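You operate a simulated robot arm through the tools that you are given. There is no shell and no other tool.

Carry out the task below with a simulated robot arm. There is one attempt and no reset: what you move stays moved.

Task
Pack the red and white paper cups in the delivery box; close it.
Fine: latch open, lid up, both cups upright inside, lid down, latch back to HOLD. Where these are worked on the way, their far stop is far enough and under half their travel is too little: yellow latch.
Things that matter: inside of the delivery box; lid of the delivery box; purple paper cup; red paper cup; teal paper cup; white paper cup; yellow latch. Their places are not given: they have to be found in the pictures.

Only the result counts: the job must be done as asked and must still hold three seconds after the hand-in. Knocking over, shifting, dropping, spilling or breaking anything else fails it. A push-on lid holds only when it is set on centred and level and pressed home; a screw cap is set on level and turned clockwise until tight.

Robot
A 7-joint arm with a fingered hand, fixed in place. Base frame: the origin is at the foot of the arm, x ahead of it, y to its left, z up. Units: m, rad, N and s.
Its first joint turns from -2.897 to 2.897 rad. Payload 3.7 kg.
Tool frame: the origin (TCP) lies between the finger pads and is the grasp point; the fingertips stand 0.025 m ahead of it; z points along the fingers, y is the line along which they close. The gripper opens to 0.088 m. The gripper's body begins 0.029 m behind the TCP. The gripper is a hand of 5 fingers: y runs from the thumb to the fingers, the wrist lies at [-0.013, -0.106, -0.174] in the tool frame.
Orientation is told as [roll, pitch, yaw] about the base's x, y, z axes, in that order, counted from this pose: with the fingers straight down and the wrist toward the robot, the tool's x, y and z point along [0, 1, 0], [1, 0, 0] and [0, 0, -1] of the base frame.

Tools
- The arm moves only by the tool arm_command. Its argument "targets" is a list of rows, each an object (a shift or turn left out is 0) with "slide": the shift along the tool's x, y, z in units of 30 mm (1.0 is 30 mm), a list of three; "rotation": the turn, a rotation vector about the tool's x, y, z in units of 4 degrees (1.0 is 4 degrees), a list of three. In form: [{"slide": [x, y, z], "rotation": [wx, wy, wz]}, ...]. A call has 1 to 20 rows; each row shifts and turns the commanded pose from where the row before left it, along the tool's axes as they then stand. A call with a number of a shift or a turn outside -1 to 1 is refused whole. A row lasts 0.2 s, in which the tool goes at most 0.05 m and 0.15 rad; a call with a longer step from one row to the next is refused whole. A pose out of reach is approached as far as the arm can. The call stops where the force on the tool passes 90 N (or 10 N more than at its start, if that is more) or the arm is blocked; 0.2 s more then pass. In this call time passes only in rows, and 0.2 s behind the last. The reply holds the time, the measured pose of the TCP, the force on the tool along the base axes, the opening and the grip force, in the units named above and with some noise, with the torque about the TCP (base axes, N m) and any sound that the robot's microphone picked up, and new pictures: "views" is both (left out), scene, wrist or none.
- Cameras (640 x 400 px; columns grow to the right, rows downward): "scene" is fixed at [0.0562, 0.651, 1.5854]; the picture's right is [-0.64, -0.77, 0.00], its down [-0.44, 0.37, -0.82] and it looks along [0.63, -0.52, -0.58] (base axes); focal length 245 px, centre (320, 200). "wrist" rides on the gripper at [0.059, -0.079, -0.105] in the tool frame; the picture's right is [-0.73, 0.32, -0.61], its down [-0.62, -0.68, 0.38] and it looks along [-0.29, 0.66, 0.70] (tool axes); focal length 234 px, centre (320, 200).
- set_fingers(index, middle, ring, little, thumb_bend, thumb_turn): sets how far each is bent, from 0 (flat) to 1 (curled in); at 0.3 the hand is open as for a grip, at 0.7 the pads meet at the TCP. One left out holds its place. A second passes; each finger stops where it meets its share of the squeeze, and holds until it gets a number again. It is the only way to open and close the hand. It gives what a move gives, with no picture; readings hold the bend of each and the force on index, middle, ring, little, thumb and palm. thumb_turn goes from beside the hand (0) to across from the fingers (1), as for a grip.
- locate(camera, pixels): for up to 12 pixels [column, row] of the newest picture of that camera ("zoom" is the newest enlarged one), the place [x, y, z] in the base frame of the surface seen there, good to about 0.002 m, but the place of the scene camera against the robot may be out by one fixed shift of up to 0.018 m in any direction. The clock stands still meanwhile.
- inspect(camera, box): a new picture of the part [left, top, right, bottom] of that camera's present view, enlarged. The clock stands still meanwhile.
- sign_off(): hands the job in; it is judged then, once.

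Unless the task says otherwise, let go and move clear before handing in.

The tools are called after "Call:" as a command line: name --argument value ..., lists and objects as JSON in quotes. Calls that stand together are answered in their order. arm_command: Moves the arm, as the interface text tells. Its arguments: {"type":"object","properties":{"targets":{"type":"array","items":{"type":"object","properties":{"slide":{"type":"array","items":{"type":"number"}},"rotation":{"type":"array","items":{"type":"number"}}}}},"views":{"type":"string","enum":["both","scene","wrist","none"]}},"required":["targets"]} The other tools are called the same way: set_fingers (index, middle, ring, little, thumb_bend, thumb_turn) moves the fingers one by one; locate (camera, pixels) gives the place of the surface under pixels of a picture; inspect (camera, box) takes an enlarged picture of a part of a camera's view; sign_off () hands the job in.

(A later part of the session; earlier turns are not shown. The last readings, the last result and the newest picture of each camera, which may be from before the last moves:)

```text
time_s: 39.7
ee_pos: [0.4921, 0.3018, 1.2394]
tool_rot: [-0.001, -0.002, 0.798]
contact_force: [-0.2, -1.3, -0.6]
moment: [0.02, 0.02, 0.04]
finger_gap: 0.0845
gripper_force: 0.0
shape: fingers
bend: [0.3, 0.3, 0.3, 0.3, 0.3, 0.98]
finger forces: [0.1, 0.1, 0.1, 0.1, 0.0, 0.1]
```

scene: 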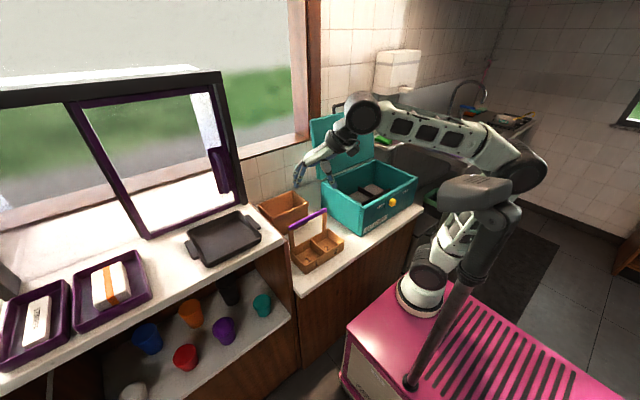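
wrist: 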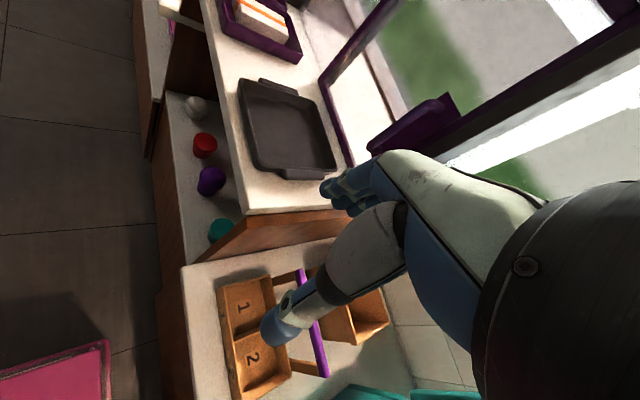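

The elbow keeps clear of the mast. I'll continue to the front of the cup shelf, easing x back.

Call:
arm_command --targets '[{"slide": [1, 0.75, 0], "rotation": [0, 0, -0.35]}, {"slide": [1, 0.75, 0], "rotation": [0, 0, -0.35]}, {"slide": [1, 0.75, 0], "rotation": [0, 0, -0.35]}, {"slide": [1, 0.75, 0], "rotation": [0, 0, -0.35]}, {"slide": [1, 0.78, 0], "rotation": [0, 0, -0.35]}, {"slide": [1, 0.78, 0], "rotation": [0, 0, -0.35]}, {"slide": [1, 0.78, 0], "rotation": [0, 0, -0.35]}, {"slide": [1, 0.78, 0], "rotation": [0, 0, -0.35]}]'

```text
time_s: 41.5
ee_pos: [0.424, 0.5949, 1.2399]
tool_rot: [0.0, -0.002, 0.991]
contact_force: [-0.3, -0.8, 0.9]
moment: [0.03, -0.01, -0.01]
finger_gap: 0.085
gripper_force: 0.2
shape: fingers
bend: [0.3, 0.3, 0.3, 0.3, 0.3, 0.98]
finger forces: [0.0, 0.1, 0.0, 0.1, 0.0, 0.0]
```

scene: 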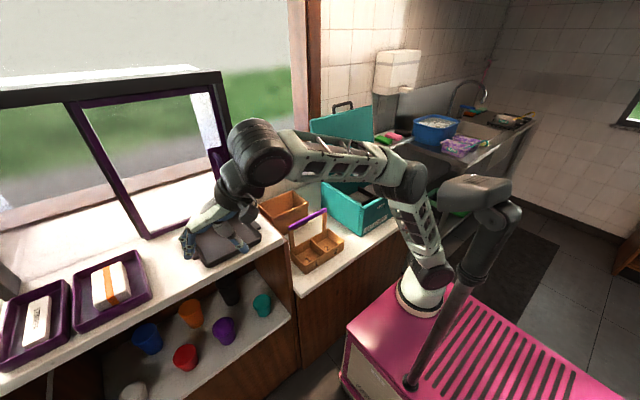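
wrist: 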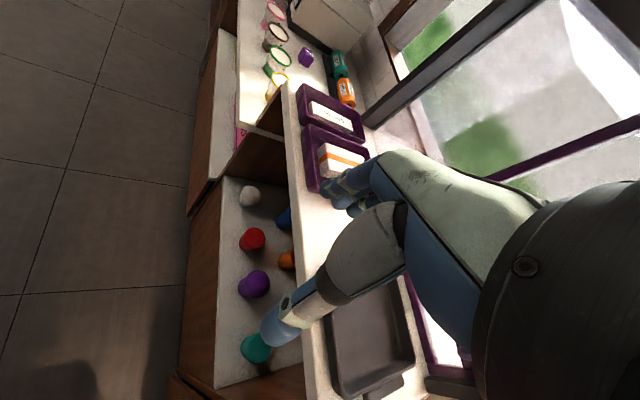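

The wrist camera now sees white (250,195), red (252,240), purple (254,283) and teal (255,347) on the shelf. I'll locate them accurately.

Call:
inspect --camera "wrist" --box '[190, 160, 350, 310]'

Call:
locate --camera "wrist" --pixels '[[250, 195], [243, 195], [256, 196], [250, 188], [252, 238], [243, 240], [262, 235], [246, 247], [255, 283], [230, 220], [222, 260], [285, 200]]'

```text
2.67 times, centred on (270, 235) of wrist
```

zoom: 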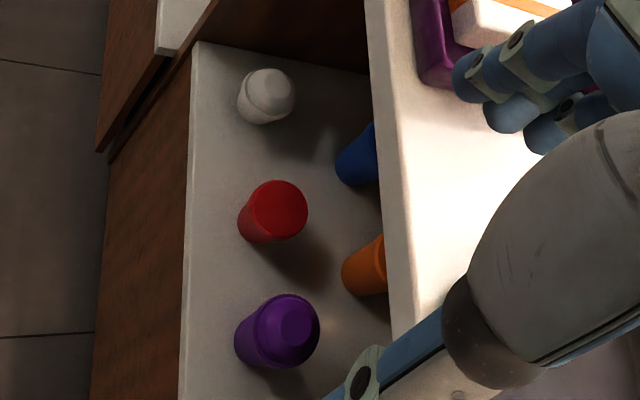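

```text
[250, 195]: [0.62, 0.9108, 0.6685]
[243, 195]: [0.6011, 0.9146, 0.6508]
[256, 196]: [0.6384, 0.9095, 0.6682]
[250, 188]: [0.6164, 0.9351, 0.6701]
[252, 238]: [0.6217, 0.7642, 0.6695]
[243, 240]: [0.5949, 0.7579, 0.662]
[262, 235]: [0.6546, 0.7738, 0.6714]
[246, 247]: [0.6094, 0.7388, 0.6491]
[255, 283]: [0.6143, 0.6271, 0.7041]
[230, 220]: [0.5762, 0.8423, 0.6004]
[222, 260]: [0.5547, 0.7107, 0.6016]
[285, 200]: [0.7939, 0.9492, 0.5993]
```

Call:
locate --camera "zoom" --pixels '[[280, 210], [254, 208], [305, 212], [280, 184], [277, 238], [269, 93], [250, 90], [292, 97], [270, 72], [240, 100], [265, 122], [285, 322]]'

```text
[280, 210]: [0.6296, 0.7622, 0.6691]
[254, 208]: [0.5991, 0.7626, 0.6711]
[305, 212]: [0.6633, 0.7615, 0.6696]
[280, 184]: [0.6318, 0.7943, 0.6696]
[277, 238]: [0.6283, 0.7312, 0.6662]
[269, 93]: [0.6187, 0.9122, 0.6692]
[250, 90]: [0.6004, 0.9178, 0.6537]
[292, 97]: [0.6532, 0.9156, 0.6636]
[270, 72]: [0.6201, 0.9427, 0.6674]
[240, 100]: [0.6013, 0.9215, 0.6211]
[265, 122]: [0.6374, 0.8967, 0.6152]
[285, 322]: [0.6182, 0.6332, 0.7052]
```

Red: centre (0.631, 0.763), radius 0.032, top z 0.670; shelf z 0.600. I'll pull back slightly in x and descend in front of the shelf.

Call:
arm_command --targets '[{"slide": [0.7, -0.5, 0.3]}, {"slide": [0.3, -0.2, 1]}, {"slide": [0, 0, 1]}, {"slide": [0, 0, 1]}, {"slide": [0, 0, 1]}, {"slide": [0, 0, 1]}, {"slide": [0, 0, 1]}, {"slide": [0, 0, 1]}, {"slide": [0, 0, 1]}]'

```text
time_s: 43.5
ee_pos: [0.3868, 0.5946, 0.989]
tool_rot: [-0.001, 0.001, 0.993]
contact_force: [0.9, -0.3, 0.5]
moment: [0.01, -0.02, 0.01]
finger_gap: 0.0847
gripper_force: 0.2
shape: fingers
bend: [0.3, 0.3, 0.3, 0.3, 0.3, 0.98]
finger forces: [0.1, 0.1, 0.1, 0.1, 0.0, 0.0]
```

scene: 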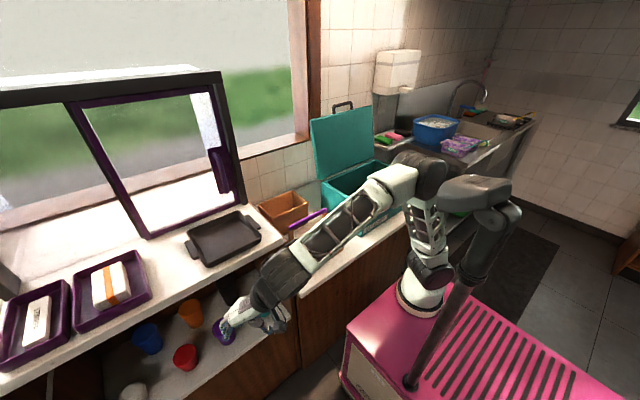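
wrist: 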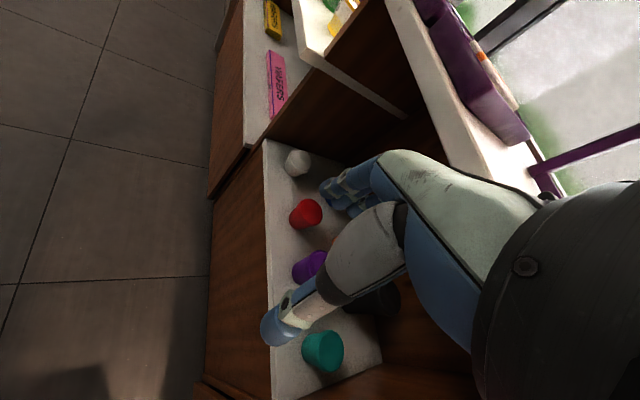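

The hand is in front of the shelf opening. I'll lower to z≈0.73 and shift left so it lines up with the red cup, away from purple.

Call:
arm_command --targets '[{"slide": [0.21, 0.4, 0.863]}, {"slide": [0.21, 0.4, 0.863]}, {"slide": [0.21, 0.4, 0.863]}, {"slide": [0.21, 0.4, 0.863]}, {"slide": [0.21, 0.4, 0.863]}, {"slide": [0.21, 0.4, 0.863]}, {"slide": [0.21, 0.4, 0.863]}, {"slide": [0.21, 0.4, 0.863]}, {"slide": [0.21, 0.4, 0.863]}, {"slide": [0.21, 0.4, 0.863]}]'

```text
time_s: 45.7
ee_pos: [0.3989, 0.7297, 0.7318]
tool_rot: [0.0, 0.0, 0.994]
contact_force: [0.3, -0.2, -0.3]
moment: [-0.01, 0.02, 0.0]
finger_gap: 0.0847
gripper_force: 0.0
shape: fingers
bend: [0.3, 0.3, 0.3, 0.3, 0.3, 0.98]
finger forces: [0.0, 0.1, 0.1, 0.0, 0.1, 0.0]
```

scene: 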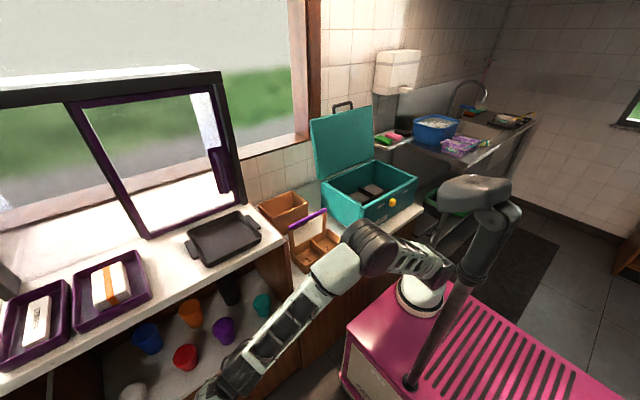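
wrist: 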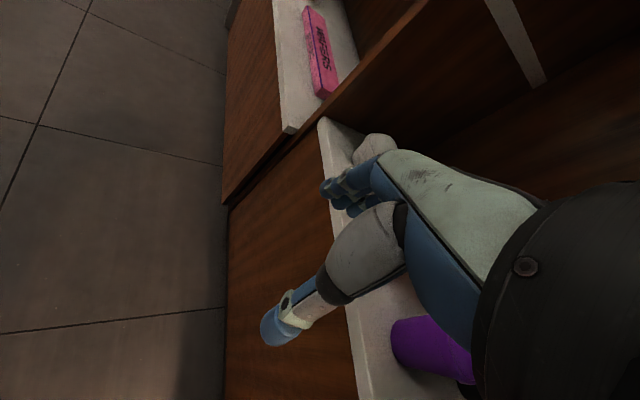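

I'll check the elbow's clearance from the tray and counter before moving further in.

Call:
locate --camera "scene" --pixels '[[370, 245], [350, 235], [335, 265], [300, 310], [260, 350], [385, 270]]'

Call:
inspect --camera "scene" --box '[180, 200, 450, 400]'

```text
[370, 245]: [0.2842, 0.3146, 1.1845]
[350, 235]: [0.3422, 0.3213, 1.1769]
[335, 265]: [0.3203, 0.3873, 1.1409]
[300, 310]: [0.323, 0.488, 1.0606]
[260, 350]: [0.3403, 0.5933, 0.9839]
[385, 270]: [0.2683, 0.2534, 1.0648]
```

```text
2.00 times, centred on (315, 300) of scene
```

zoom: 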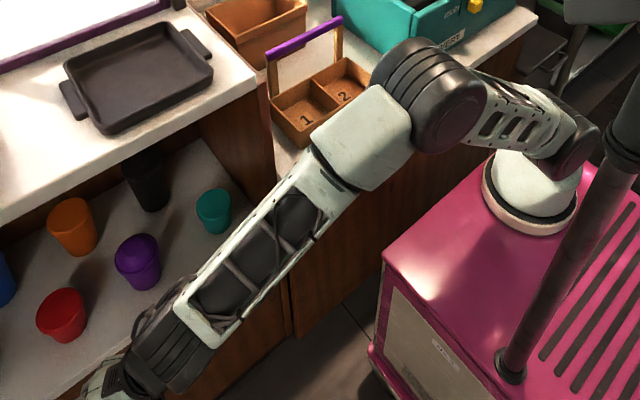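

The elbow (x≈0.3, z≈1.15) is well in front of the counters. I'll now move into the shelf space above the red cup's height.

Call:
arm_command --targets '[{"slide": [-0.736, 0.642, 0]}, {"slide": [-0.736, 0.642, 0]}, {"slide": [-0.736, 0.642, 0]}, {"slide": [-0.736, 0.642, 0]}, {"slide": [-0.736, 0.642, 0]}]'

Call:
inspect --camera "scene" --box '[90, 260, 310, 400]'

```text
time_s: 46.9
ee_pos: [0.5438, 0.7507, 0.7321]
tool_rot: [0.0, 0.001, 0.993]
contact_force: [0.1, -0.4, 0.2]
moment: [0.0, 0.03, 0.03]
finger_gap: 0.0849
gripper_force: 0.0
shape: fingers
bend: [0.3, 0.3, 0.3, 0.3, 0.3, 0.98]
finger forces: [0.1, 0.1, 0.0, 0.1, 0.0, 0.1]
```

scene: 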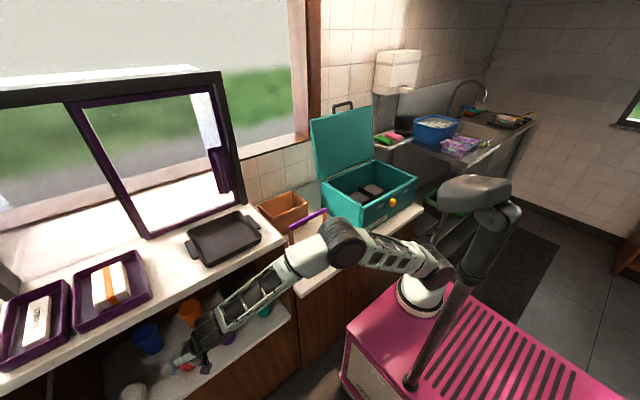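
wrist: 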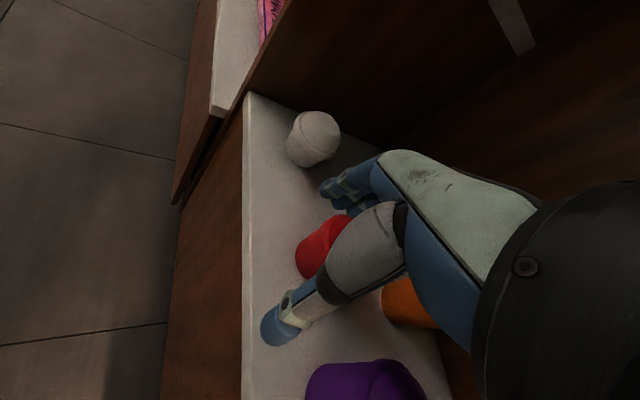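

```text
2.86 times, centred on (200, 330) of scene
```

zoom: 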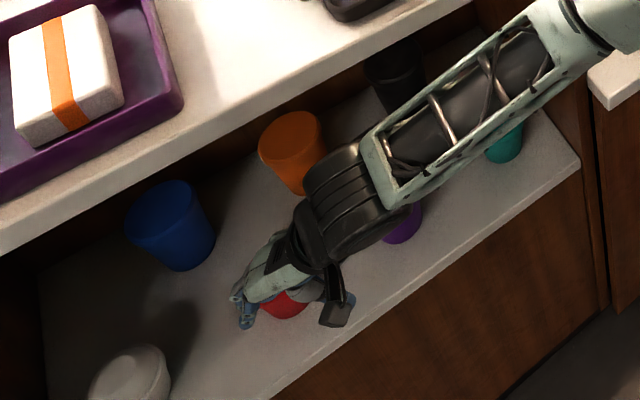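

Now the white cup is well in view at (313,138). I'll measure it from here and also check the red cup's visible edge.

Call:
inspect --camera "wrist" --box '[230, 80, 390, 300]'

Call:
locate --camera "wrist" --pixels '[[323, 118], [313, 112], [338, 135], [326, 145], [300, 120], [296, 140], [310, 163], [330, 155], [290, 150], [310, 245], [305, 262], [330, 225]]'

```text
1.82 times, centred on (310, 190) of wrist
```

zoom: 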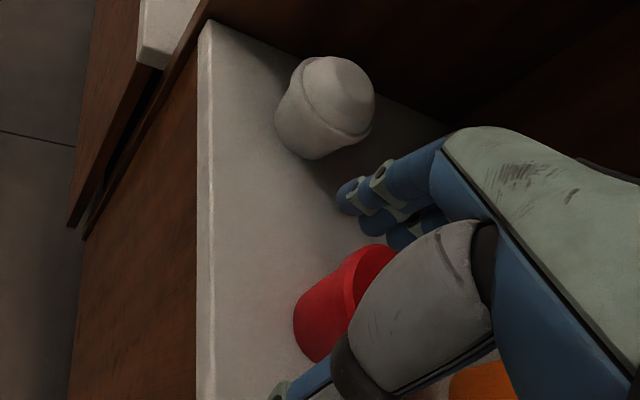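

```text
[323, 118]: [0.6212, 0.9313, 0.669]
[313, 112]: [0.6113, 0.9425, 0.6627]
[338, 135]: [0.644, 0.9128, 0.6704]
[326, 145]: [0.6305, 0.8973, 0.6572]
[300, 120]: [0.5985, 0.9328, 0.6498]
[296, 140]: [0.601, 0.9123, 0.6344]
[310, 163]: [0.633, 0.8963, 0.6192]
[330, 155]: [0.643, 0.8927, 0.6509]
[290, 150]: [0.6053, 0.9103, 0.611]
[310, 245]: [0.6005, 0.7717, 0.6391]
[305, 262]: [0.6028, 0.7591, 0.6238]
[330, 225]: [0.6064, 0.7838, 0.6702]
```

White: centre ≈(0.628, 0.922), rim radius ≈0.032 at z≈0.651. Now the last 9 cm to be directly over the red cup.

Call:
arm_command --targets '[{"slide": [-0.736, 0.642, 0]}, {"slide": [-0.736, 0.642, 0]}, {"slide": [-0.736, 0.642, 0]}]'

Call:
inspect --camera "wrist" --box '[230, 120, 430, 360]'

Call:
inspect --camera "scene" --box '[110, 280, 270, 400]'

```text
time_s: 47.7
ee_pos: [0.6189, 0.7673, 0.734]
tool_rot: [0.0, -0.001, 1.007]
contact_force: [0.9, -0.5, 0.4]
moment: [0.0, -0.01, -0.02]
finger_gap: 0.0847
gripper_force: 0.2
shape: fingers
bend: [0.3, 0.3, 0.3, 0.3, 0.3, 0.98]
finger forces: [0.1, 0.0, 0.0, 0.0, 0.0, 0.0]
```

scene: 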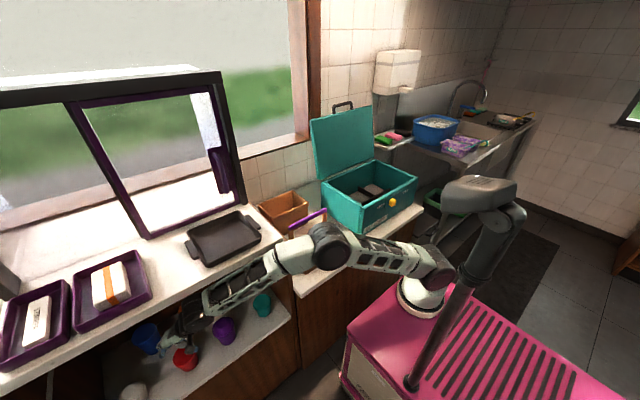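
wrist: 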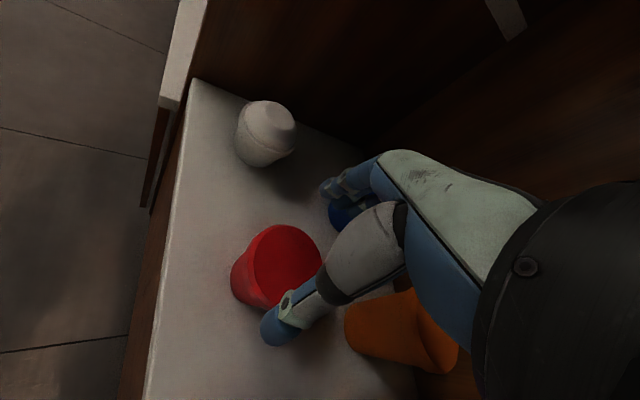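

```text
1.67 times, centred on (330, 240) of wrist
```

zoom: 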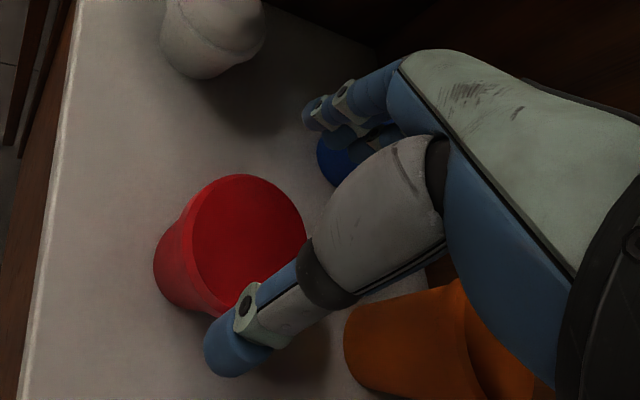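

```text
3.33 times, centred on (190, 340) of scene
```

zoom: 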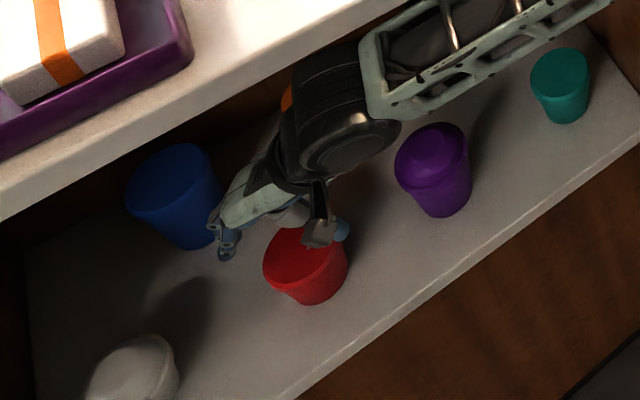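

The hand stopped slightly short (x 0.619 vs 0.631 commanded), with no contact force, so the arm may be near its reach. I'll check how stretched the arm is.

Call:
locate --camera "scene" --pixels '[[325, 245], [335, 235], [300, 262], [440, 275], [430, 250], [385, 255], [205, 305], [190, 320], [215, 310], [240, 290], [445, 265], [420, 285]]'

Call:
inspect --camera "scene" --box '[150, 200, 470, 400]'

```text
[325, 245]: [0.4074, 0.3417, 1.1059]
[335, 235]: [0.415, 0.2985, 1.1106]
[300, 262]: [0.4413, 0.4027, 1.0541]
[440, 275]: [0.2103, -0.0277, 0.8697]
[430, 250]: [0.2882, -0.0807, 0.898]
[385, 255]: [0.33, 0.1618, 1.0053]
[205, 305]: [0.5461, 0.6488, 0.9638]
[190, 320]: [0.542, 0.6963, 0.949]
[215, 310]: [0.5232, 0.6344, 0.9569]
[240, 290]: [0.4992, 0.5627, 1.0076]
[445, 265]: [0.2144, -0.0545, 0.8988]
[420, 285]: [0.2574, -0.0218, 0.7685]
```

```text
2.00 times, centred on (310, 300) of scene
```

zoom: 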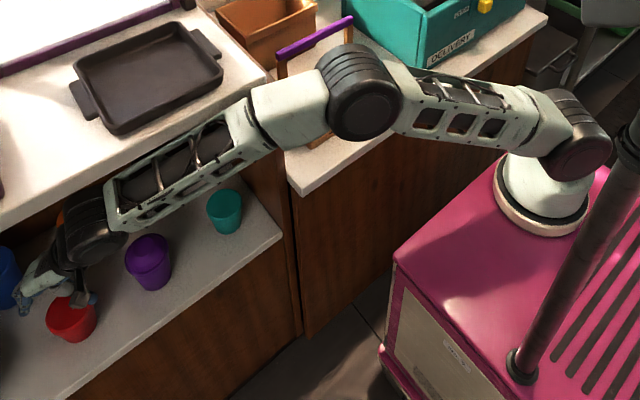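

The elbow still has some bend, but this pose is near a limit. Tilting the fingers ~8° outward brings the wrist closer, so I'll try that while keeping the same commanded point.

Call:
arm_command --targets '[{"rotation": [-1, 0, 0]}, {"rotation": [-1, 0, 0]}]' --views "wrist"

```text
time_s: 48.3
ee_pos: [0.6345, 0.7624, 0.7321]
tool_rot: [-0.002, -0.142, 0.991]
contact_force: [0.0, -0.8, 0.0]
moment: [0.01, 0.02, 0.02]
finger_gap: 0.0847
gripper_force: 0.0
shape: fingers
bend: [0.3, 0.3, 0.3, 0.3, 0.3, 0.98]
finger forces: [0.1, 0.0, 0.0, 0.0, 0.0, 0.1]
```

wrist: 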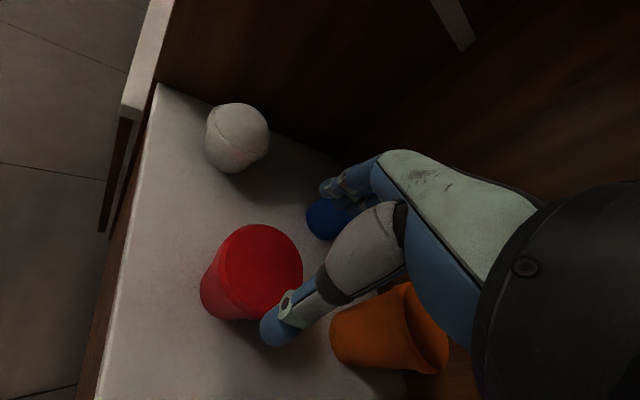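

Tracking is now right (0.6345, 0.762) with an 8° outward tilt. I'll lower the open hand over the red cup to grip height (TCP z≈0.65).

Call:
arm_command --targets '[{"slide": [0, -0.095, 0.677]}, {"slide": [0, -0.095, 0.677]}, {"slide": [0, -0.095, 0.677]}, {"slide": [0, -0.095, 0.677]}]'

Call:
inspect --camera "wrist" --box '[200, 120, 440, 360]'

Call:
inspect --camera "scene" --box '[110, 280, 270, 400]'

```text
time_s: 49.3
ee_pos: [0.6312, 0.7619, 0.6511]
tool_rot: [0.001, -0.144, 0.993]
contact_force: [0.1, 2.7, 9.4]
moment: [0.21, -0.1, 0.04]
finger_gap: 0.0899
gripper_force: 4.8
shape: fingers
bend: [0.27, 0.3, 0.3, 0.3, 0.3, 0.97]
finger forces: [7.3, 0.1, 0.0, 0.0, 1.7, 0.1]
```

scene: 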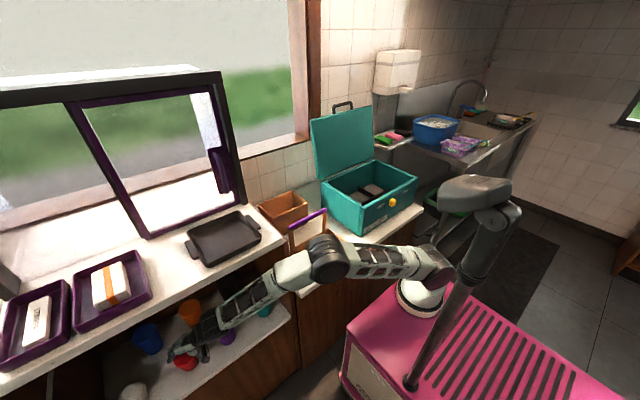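
wrist: 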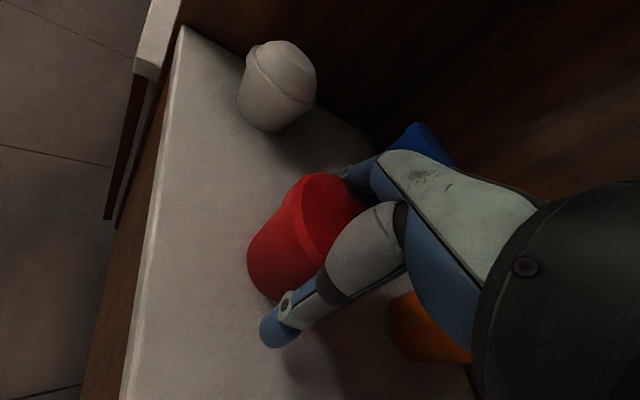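

```text
1.67 times, centred on (320, 240) of wrist
```

zoom: 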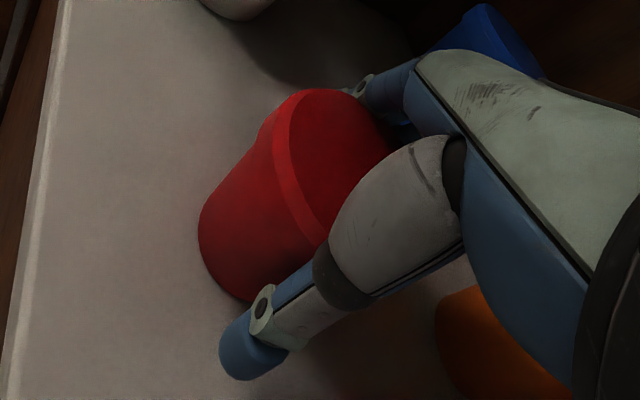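

```text
3.33 times, centred on (190, 340) of scene
```

zoom: 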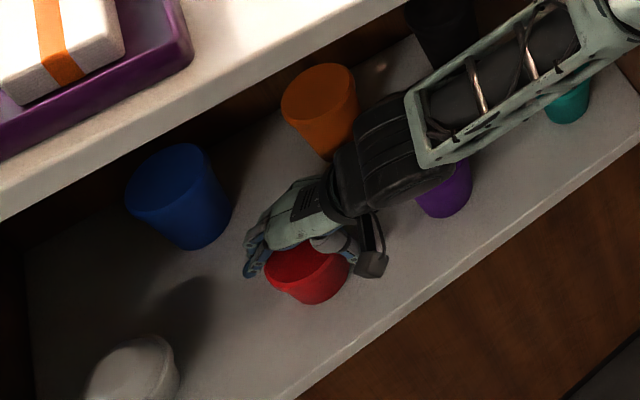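

The rim touches the leaning index finger (7 N), so I'm slightly too low. I'll raise 1.5 cm so the fingertips straddle the cup just under its rim.

Call:
arm_command --targets '[{"slide": [0.1, 0.035, -0.25]}, {"slide": [0.1, 0.035, -0.25]}]'

Call:
inspect --camera "wrist" --box '[200, 120, 440, 360]'

```text
time_s: 49.9
ee_pos: [0.6267, 0.7649, 0.6621]
tool_rot: [0.0, -0.139, 0.992]
contact_force: [-0.2, 0.2, -0.1]
moment: [0.0, 0.01, 0.01]
finger_gap: 0.0856
gripper_force: 0.3
shape: fingers
bend: [0.3, 0.3, 0.3, 0.3, 0.29, 0.97]
finger forces: [0.0, 0.1, 0.0, 0.0, 0.3, 0.0]
```

scene: 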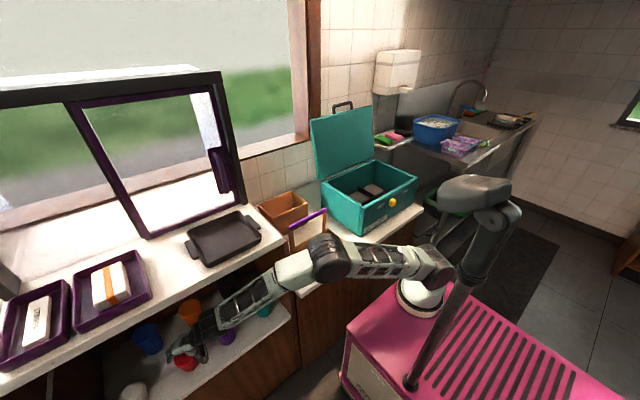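
wrist: 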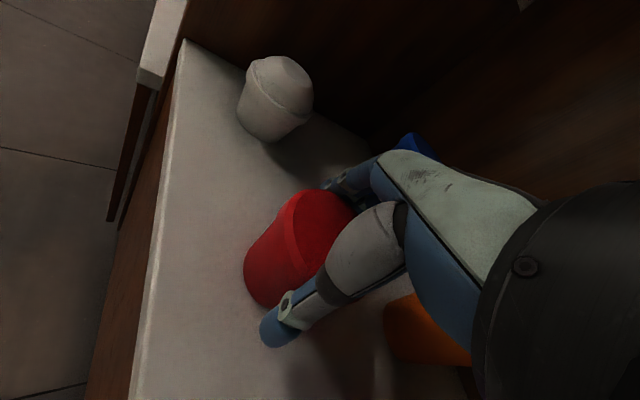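

```text
1.67 times, centred on (320, 240) of wrist
```

zoom: 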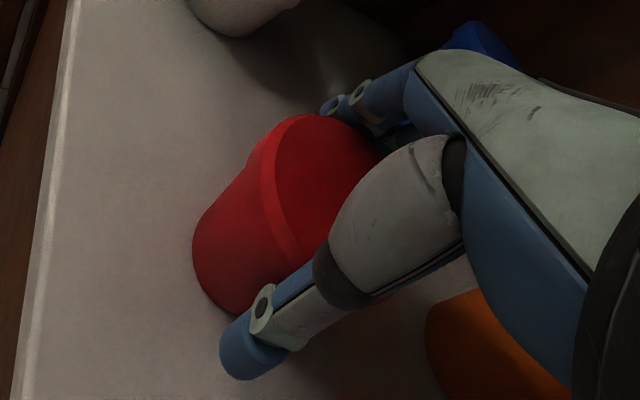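

Call:
locate --camera "zoom" --pixels '[[262, 165], [265, 200], [278, 235], [300, 262], [285, 125], [315, 116], [345, 125], [310, 180], [198, 240], [225, 300], [250, 300], [335, 105]]'

```text
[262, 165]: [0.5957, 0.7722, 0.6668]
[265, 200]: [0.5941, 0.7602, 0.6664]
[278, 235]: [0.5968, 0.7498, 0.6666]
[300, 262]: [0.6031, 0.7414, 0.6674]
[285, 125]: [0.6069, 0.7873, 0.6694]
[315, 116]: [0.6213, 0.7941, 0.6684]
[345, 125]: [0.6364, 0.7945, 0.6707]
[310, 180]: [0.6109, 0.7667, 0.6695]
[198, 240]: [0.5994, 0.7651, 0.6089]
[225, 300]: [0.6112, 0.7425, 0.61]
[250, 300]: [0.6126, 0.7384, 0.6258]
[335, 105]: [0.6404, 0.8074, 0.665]
```

The cup's rim centre is at (0.6275, 0.7625), well centred between thumb and index/middle. I'll close those three gently.

Call:
set_fingers --index 0.42 --middle 0.42 --thumb_bend 0.42

Call:
inspect --camera "wrist" --box '[200, 120, 440, 360]'

```text
time_s: 50.9
ee_pos: [0.6267, 0.7662, 0.6642]
tool_rot: [0.002, -0.14, 0.994]
contact_force: [0.7, -0.7, -0.5]
moment: [0.01, -0.01, -0.02]
finger_gap: 0.0724
gripper_force: 5.4
shape: fingers
bend: [0.36, 0.42, 0.3, 0.3, 0.38, 0.97]
finger forces: [4.9, 0.0, 0.0, 0.0, 5.7, 0.1]
```

```text
1.67 times, centred on (320, 240) of wrist
```

zoom: 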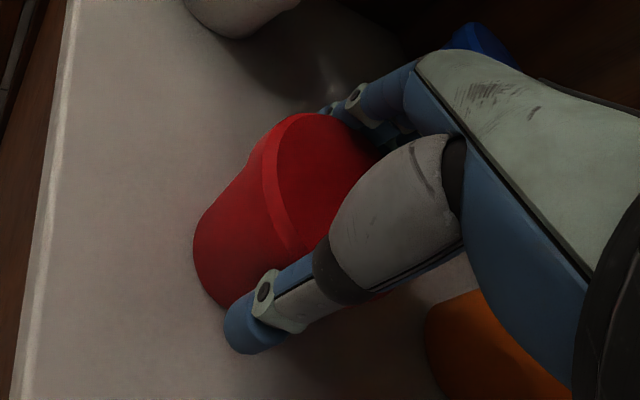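

Index and thumb hold at ~5 N each; the middle hasn't reached the cup. I'll bring the middle in and firm up slightly.

Call:
set_fingers --index 0.44 --middle 0.52 --thumb_bend 0.46

```text
time_s: 51.9
ee_pos: [0.6266, 0.7659, 0.6651]
tool_rot: [0.001, -0.139, 0.993]
contact_force: [-0.2, 0.1, 1.1]
moment: [0.11, -0.05, 0.02]
finger_gap: 0.0704
gripper_force: 9.9
shape: fingers
bend: [0.36, 0.47, 0.3, 0.3, 0.4, 0.97]
finger forces: [6.1, 3.7, 0.0, 0.0, 9.5, 0.0]
```

Grip is index 6 N, middle 4 N, thumb 9.5 N. I'll lift 3 cm and check that the cup comes along upright.

Call:
arm_command --targets '[{"slide": [0, 0.07, -0.495]}, {"slide": [0, 0.07, -0.495]}]'

Call:
inspect --camera "wrist" --box '[200, 120, 440, 360]'

Call:
inspect --camera "scene" --box '[110, 280, 270, 400]'

```text
time_s: 52.5
ee_pos: [0.6258, 0.7654, 0.6946]
tool_rot: [0.002, -0.139, 0.994]
contact_force: [-0.2, 0.5, -1.6]
moment: [0.02, 0.01, 0.04]
finger_gap: 0.0704
gripper_force: 9.6
shape: fingers
bend: [0.37, 0.47, 0.3, 0.3, 0.4, 0.97]
finger forces: [5.6, 4.1, 0.0, 0.1, 10.1, 0.1]
```

scene: 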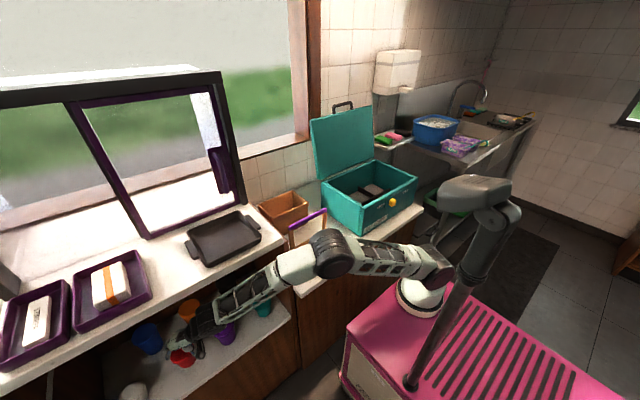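
wrist: 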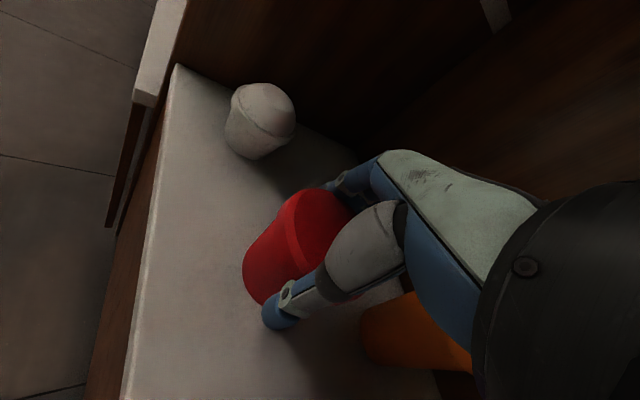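

```text
1.67 times, centred on (320, 240) of wrist
```

zoom: 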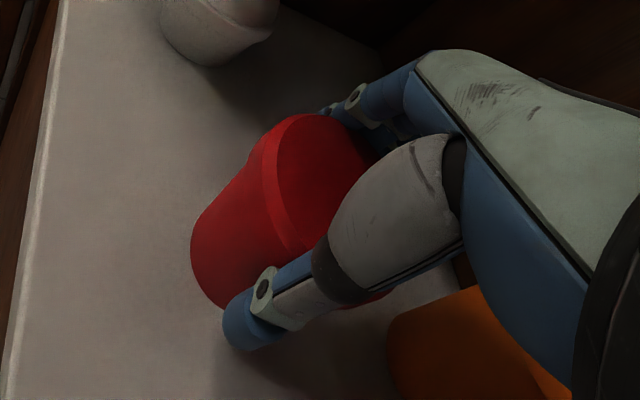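

```text
3.33 times, centred on (190, 340) of scene
```

zoom: 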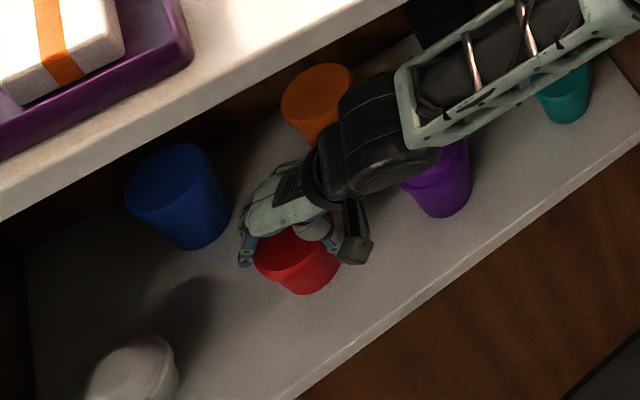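

The red cup is up, upright and firmly held. I'll back out of the shelf along the way I came in.

Call:
arm_command --targets '[{"slide": [0.4, -0.35, -0.05]}, {"slide": [0.736, -0.634, -0.089]}, {"slide": [0.736, -0.634, -0.089]}, {"slide": [0.736, -0.634, -0.089]}, {"slide": [0.736, -0.634, -0.089]}, {"slide": [0.736, -0.634, -0.089]}, {"slide": [0.736, -0.634, -0.089]}, {"slide": [0.736, -0.634, -0.089]}]'

```text
time_s: 54.3
ee_pos: [0.4099, 0.7373, 0.6926]
tool_rot: [0.0, -0.14, 0.991]
contact_force: [0.3, -0.2, -1.5]
moment: [0.04, 0.0, 0.0]
finger_gap: 0.0702
gripper_force: 9.3
shape: fingers
bend: [0.37, 0.47, 0.3, 0.3, 0.4, 0.97]
finger forces: [5.4, 4.1, 0.0, 0.0, 10.1, 0.0]
```

scene: 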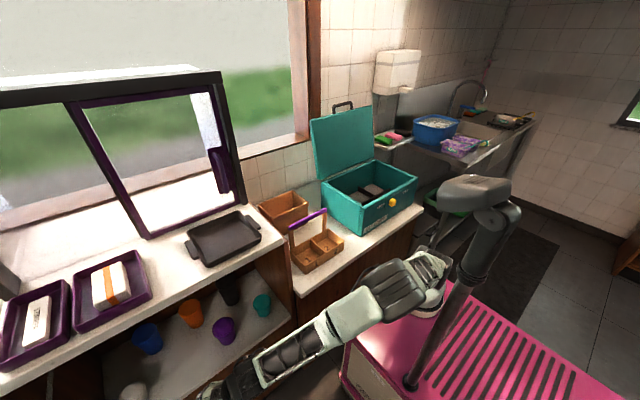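
wrist: 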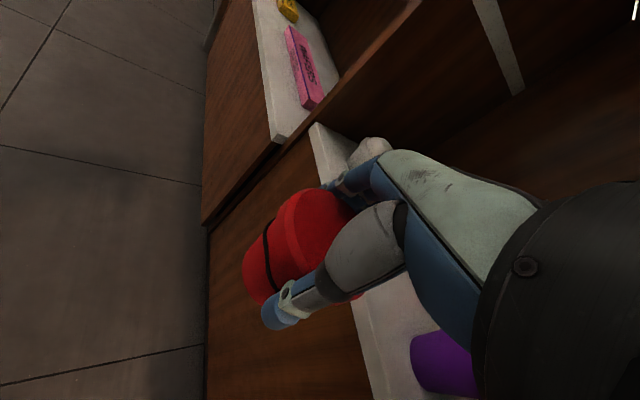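

Red is out of the shelf. The elbow posture has shifted lower; I'll check its clearance before lifting.

Call:
locate --camera "scene" --pixels '[[395, 285], [410, 275], [370, 300], [420, 262], [435, 262], [345, 320], [300, 345], [385, 275]]'

Call:
inspect --camera "scene" --box '[200, 220, 500, 400]'

```text
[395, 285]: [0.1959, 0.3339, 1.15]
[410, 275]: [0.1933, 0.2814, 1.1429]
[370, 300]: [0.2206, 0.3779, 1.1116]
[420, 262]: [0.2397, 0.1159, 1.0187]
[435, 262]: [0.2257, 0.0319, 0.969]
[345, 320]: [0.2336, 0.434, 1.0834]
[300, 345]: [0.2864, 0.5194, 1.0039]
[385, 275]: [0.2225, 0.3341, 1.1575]
```

```text
2.13 times, centred on (350, 310) of scene
```

zoom: 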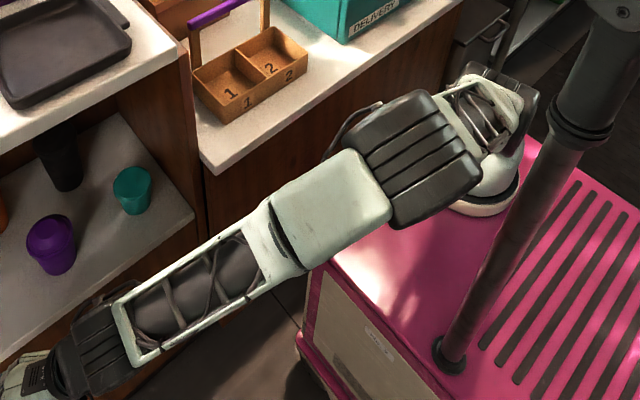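

The elbow is now about 5–10 cm from the mast, so I'll move the hand up and to the right together, which carries the elbow away, in small stages.

Call:
arm_command --targets '[{"slide": [-0.277, -0.243, -0.9]}, {"slide": [-0.277, -0.243, -0.9]}, {"slide": [-0.277, -0.243, -0.9]}, {"slide": [-0.277, -0.243, -0.9]}]' --views "scene"

Call:
inspect --camera "scene" --box '[200, 200, 500, 400]'

```text
time_s: 55.3
ee_pos: [0.4098, 0.6823, 0.7963]
tool_rot: [0.004, -0.141, 0.995]
contact_force: [0.6, 0.4, -1.1]
moment: [-0.01, -0.04, -0.03]
finger_gap: 0.0704
gripper_force: 9.9
shape: fingers
bend: [0.37, 0.47, 0.3, 0.3, 0.4, 0.97]
finger forces: [5.3, 4.1, 0.0, 0.0, 10.1, 0.0]
```

scene: 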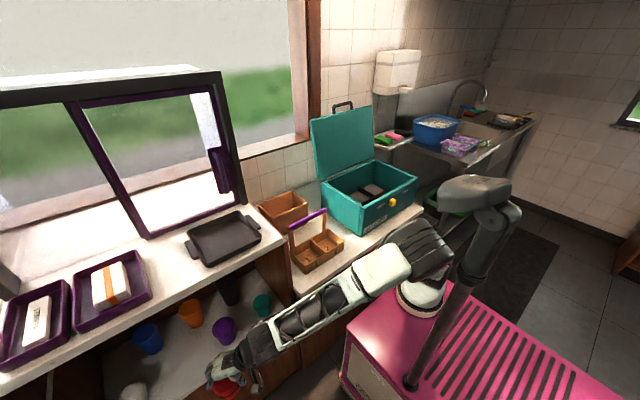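

```text
2.00 times, centred on (350, 300) of scene
```

zoom: 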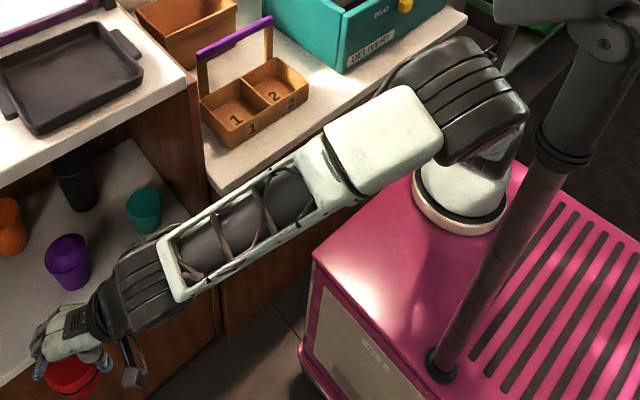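

Call:
locate --camera "scene" --pixels '[[425, 240], [445, 250], [452, 262], [440, 225], [430, 272], [400, 265], [460, 280], [466, 270]]'

```text
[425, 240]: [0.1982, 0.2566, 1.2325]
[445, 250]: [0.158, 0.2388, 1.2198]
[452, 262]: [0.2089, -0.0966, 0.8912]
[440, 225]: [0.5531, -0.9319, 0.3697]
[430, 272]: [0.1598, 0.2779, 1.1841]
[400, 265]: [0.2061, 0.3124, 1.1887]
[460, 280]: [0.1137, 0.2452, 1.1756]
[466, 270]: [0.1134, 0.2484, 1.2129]
```

The elbow is only ~4 cm from the mast. I'll move the hand right and outward at the same height to swing the elbow away from it.

Call:
arm_command --targets '[{"slide": [-0.687, -0.74, -0.104]}, {"slide": [-0.687, -0.74, -0.104]}, {"slide": [-0.687, -0.74, -0.104]}]' --views "scene"

Call:
inspect --camera "scene" --box '[300, 180, 540, 400]'

Call:
locate --camera "scene" --pixels '[[425, 240], [440, 235], [445, 250], [450, 262], [440, 225], [430, 272], [420, 255], [460, 280], [455, 235], [450, 245]]'

```text
time_s: 56.1
ee_pos: [0.4259, 0.5921, 0.7964]
tool_rot: [-0.001, -0.138, 0.994]
contact_force: [-0.8, -0.2, -1.6]
moment: [-0.02, 0.0, 0.02]
finger_gap: 0.0702
gripper_force: 9.7
shape: fingers
bend: [0.37, 0.47, 0.3, 0.3, 0.4, 0.97]
finger forces: [5.5, 4.2, 0.1, 0.1, 10.1, 0.1]
```

scene: 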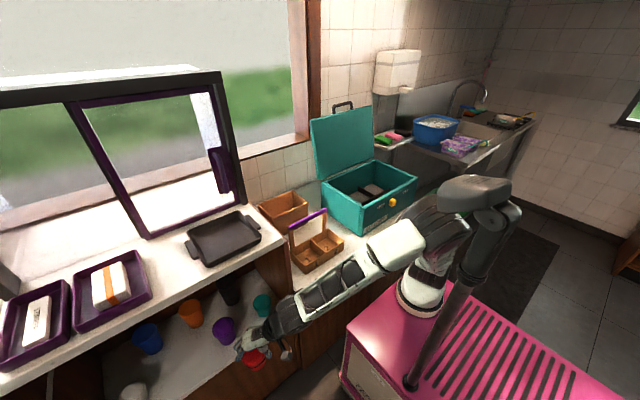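

```text
1.82 times, centred on (420, 290) of scene
```

zoom: 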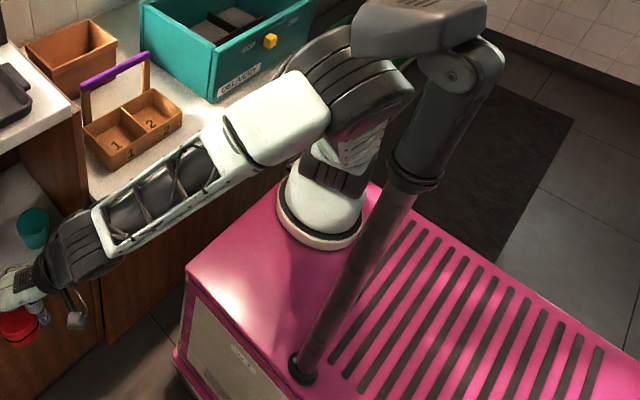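

```text
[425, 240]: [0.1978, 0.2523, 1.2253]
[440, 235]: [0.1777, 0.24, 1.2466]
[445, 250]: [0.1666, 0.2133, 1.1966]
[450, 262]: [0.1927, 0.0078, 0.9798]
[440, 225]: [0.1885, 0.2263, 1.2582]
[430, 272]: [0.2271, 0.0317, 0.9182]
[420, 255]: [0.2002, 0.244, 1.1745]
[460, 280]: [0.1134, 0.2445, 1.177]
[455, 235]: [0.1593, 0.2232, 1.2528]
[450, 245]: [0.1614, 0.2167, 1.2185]
```

The elbow hovers near (0.18, 0.23, 1.2), about 5 cm from the mast. Raising the hand lengthens the arm and draws the elbow back toward −y, so I'll rise in short steps and watch.

Call:
arm_command --targets '[{"slide": [-0.17, -0.13, -0.98]}, {"slide": [-0.17, -0.13, -0.98]}, {"slide": [-0.17, -0.13, -0.98]}]' --views "scene"

Call:
inspect --camera "scene" --box '[300, 160, 540, 360]'

Call:
locate --camera "scene" --pixels '[[425, 240], [440, 235], [445, 250], [450, 262], [440, 225], [430, 215], [420, 255], [455, 230], [462, 240], [450, 215]]'

```text
time_s: 56.9
ee_pos: [0.4256, 0.5638, 0.8842]
tool_rot: [0.0, -0.139, 0.994]
contact_force: [0.0, -0.6, -2.3]
moment: [0.01, -0.01, 0.01]
finger_gap: 0.0702
gripper_force: 10.1
shape: fingers
bend: [0.37, 0.47, 0.3, 0.3, 0.4, 0.97]
finger forces: [5.5, 4.4, 0.1, 0.0, 10.0, 0.1]
```

scene: 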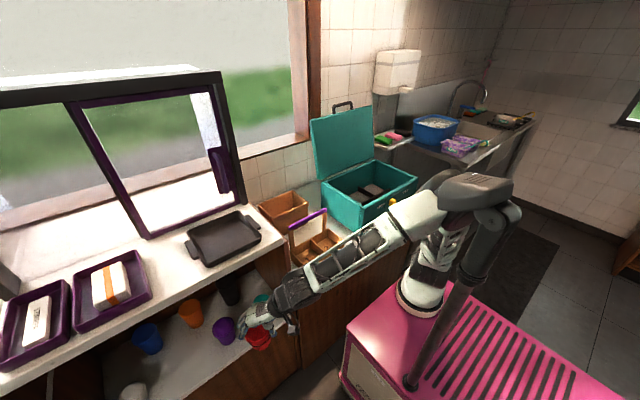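

```text
2.00 times, centred on (420, 260) of scene
```

zoom: 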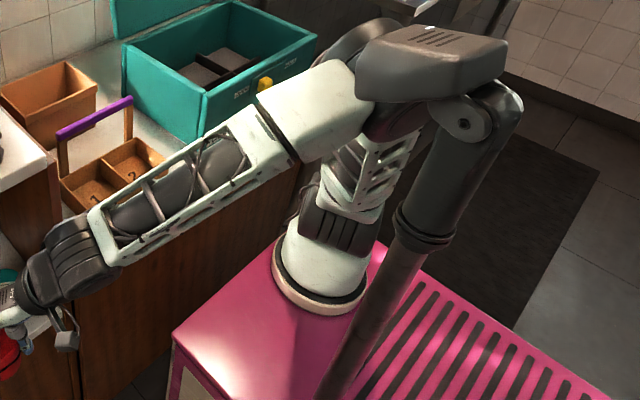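

```text
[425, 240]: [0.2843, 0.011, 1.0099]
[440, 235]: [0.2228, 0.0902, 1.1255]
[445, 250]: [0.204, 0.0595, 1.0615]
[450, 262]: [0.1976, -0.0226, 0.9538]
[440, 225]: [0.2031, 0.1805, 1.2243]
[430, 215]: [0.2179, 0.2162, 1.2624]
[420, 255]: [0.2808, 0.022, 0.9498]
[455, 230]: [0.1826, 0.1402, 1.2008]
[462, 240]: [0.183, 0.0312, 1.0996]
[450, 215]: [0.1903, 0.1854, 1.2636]
```

The elbow is now moving to −y (about y 0.15), away from the mast. Continuing up in short steps.

Call:
arm_command --targets '[{"slide": [-0.17, -0.13, -0.98]}, {"slide": [-0.17, -0.13, -0.98]}, {"slide": [-0.17, -0.13, -0.98]}]' --views "scene"

Call:
inspect --camera "scene" --box '[300, 130, 540, 330]'

Call:
locate --camera "scene" --pixels '[[440, 220], [450, 215], [455, 225], [430, 205], [440, 175], [455, 170], [430, 180], [425, 195], [445, 230]]'

```text
time_s: 57.7
ee_pos: [0.4273, 0.5358, 0.9673]
tool_rot: [0.001, -0.138, 0.993]
contact_force: [-0.1, -0.2, -1.3]
moment: [-0.01, -0.03, 0.01]
finger_gap: 0.0699
gripper_force: 10.0
shape: fingers
bend: [0.37, 0.47, 0.3, 0.3, 0.4, 0.97]
finger forces: [5.4, 4.3, 0.1, 0.0, 9.8, 0.0]
```

scene: 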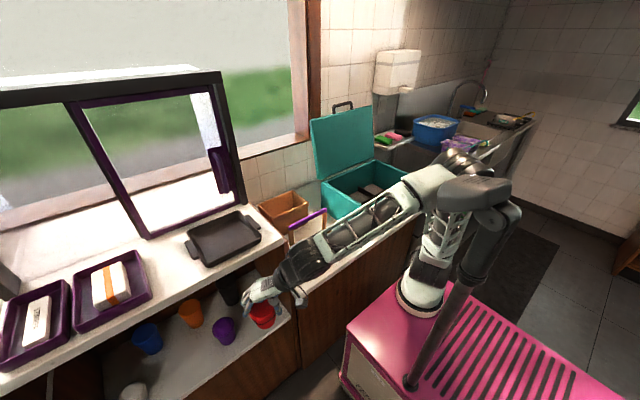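

```text
2.00 times, centred on (420, 230) of scene
```

zoom: 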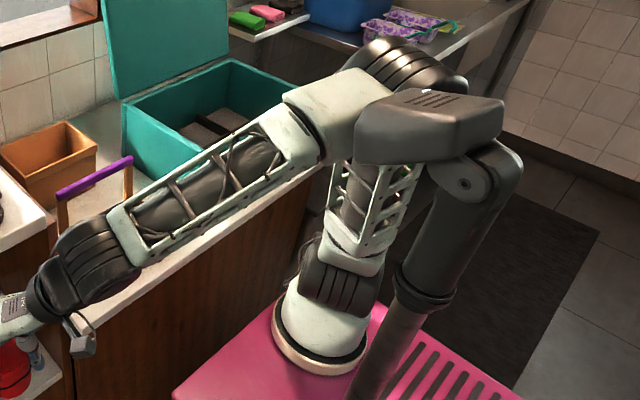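

```text
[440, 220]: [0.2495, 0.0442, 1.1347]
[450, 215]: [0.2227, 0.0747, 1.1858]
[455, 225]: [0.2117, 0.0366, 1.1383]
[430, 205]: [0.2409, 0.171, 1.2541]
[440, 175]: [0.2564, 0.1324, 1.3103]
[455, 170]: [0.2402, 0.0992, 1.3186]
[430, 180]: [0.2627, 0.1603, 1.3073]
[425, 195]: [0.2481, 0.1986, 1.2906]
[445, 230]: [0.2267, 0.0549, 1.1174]
```

The elbow has cleared the mast. I'll continue up and to the right with the red cup.

Call:
arm_command --targets '[{"slide": [-0.365, -0.42, -1]}, {"slide": [-0.365, -0.42, -1]}, {"slide": [-0.365, -0.42, -1]}, {"slide": [-0.365, -0.42, -1]}, {"slide": [-0.365, -0.42, -1]}, {"slide": [-0.365, -0.42, -1]}]'

```text
time_s: 59.1
ee_pos: [0.426, 0.4131, 1.1352]
tool_rot: [0.001, -0.138, 0.994]
contact_force: [0.4, 0.3, -1.8]
moment: [0.0, 0.02, -0.01]
finger_gap: 0.0702
gripper_force: 9.9
shape: fingers
bend: [0.37, 0.47, 0.3, 0.3, 0.4, 0.97]
finger forces: [5.4, 4.2, 0.0, 0.0, 9.7, 0.0]
```

scene: 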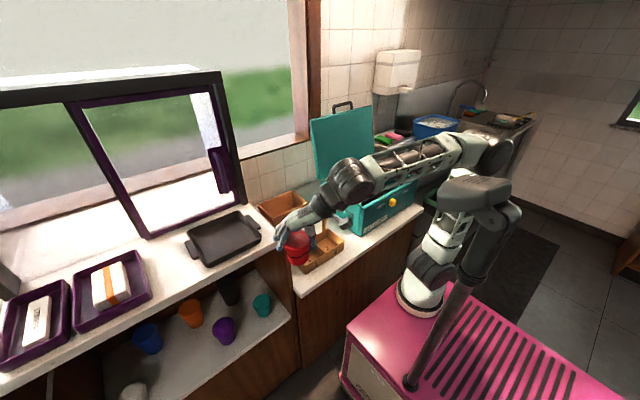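
wrist: 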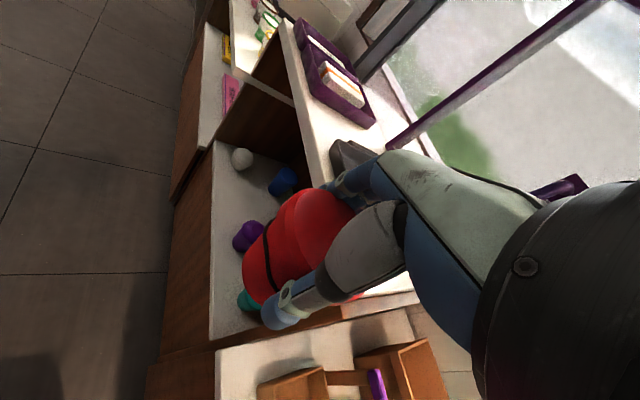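

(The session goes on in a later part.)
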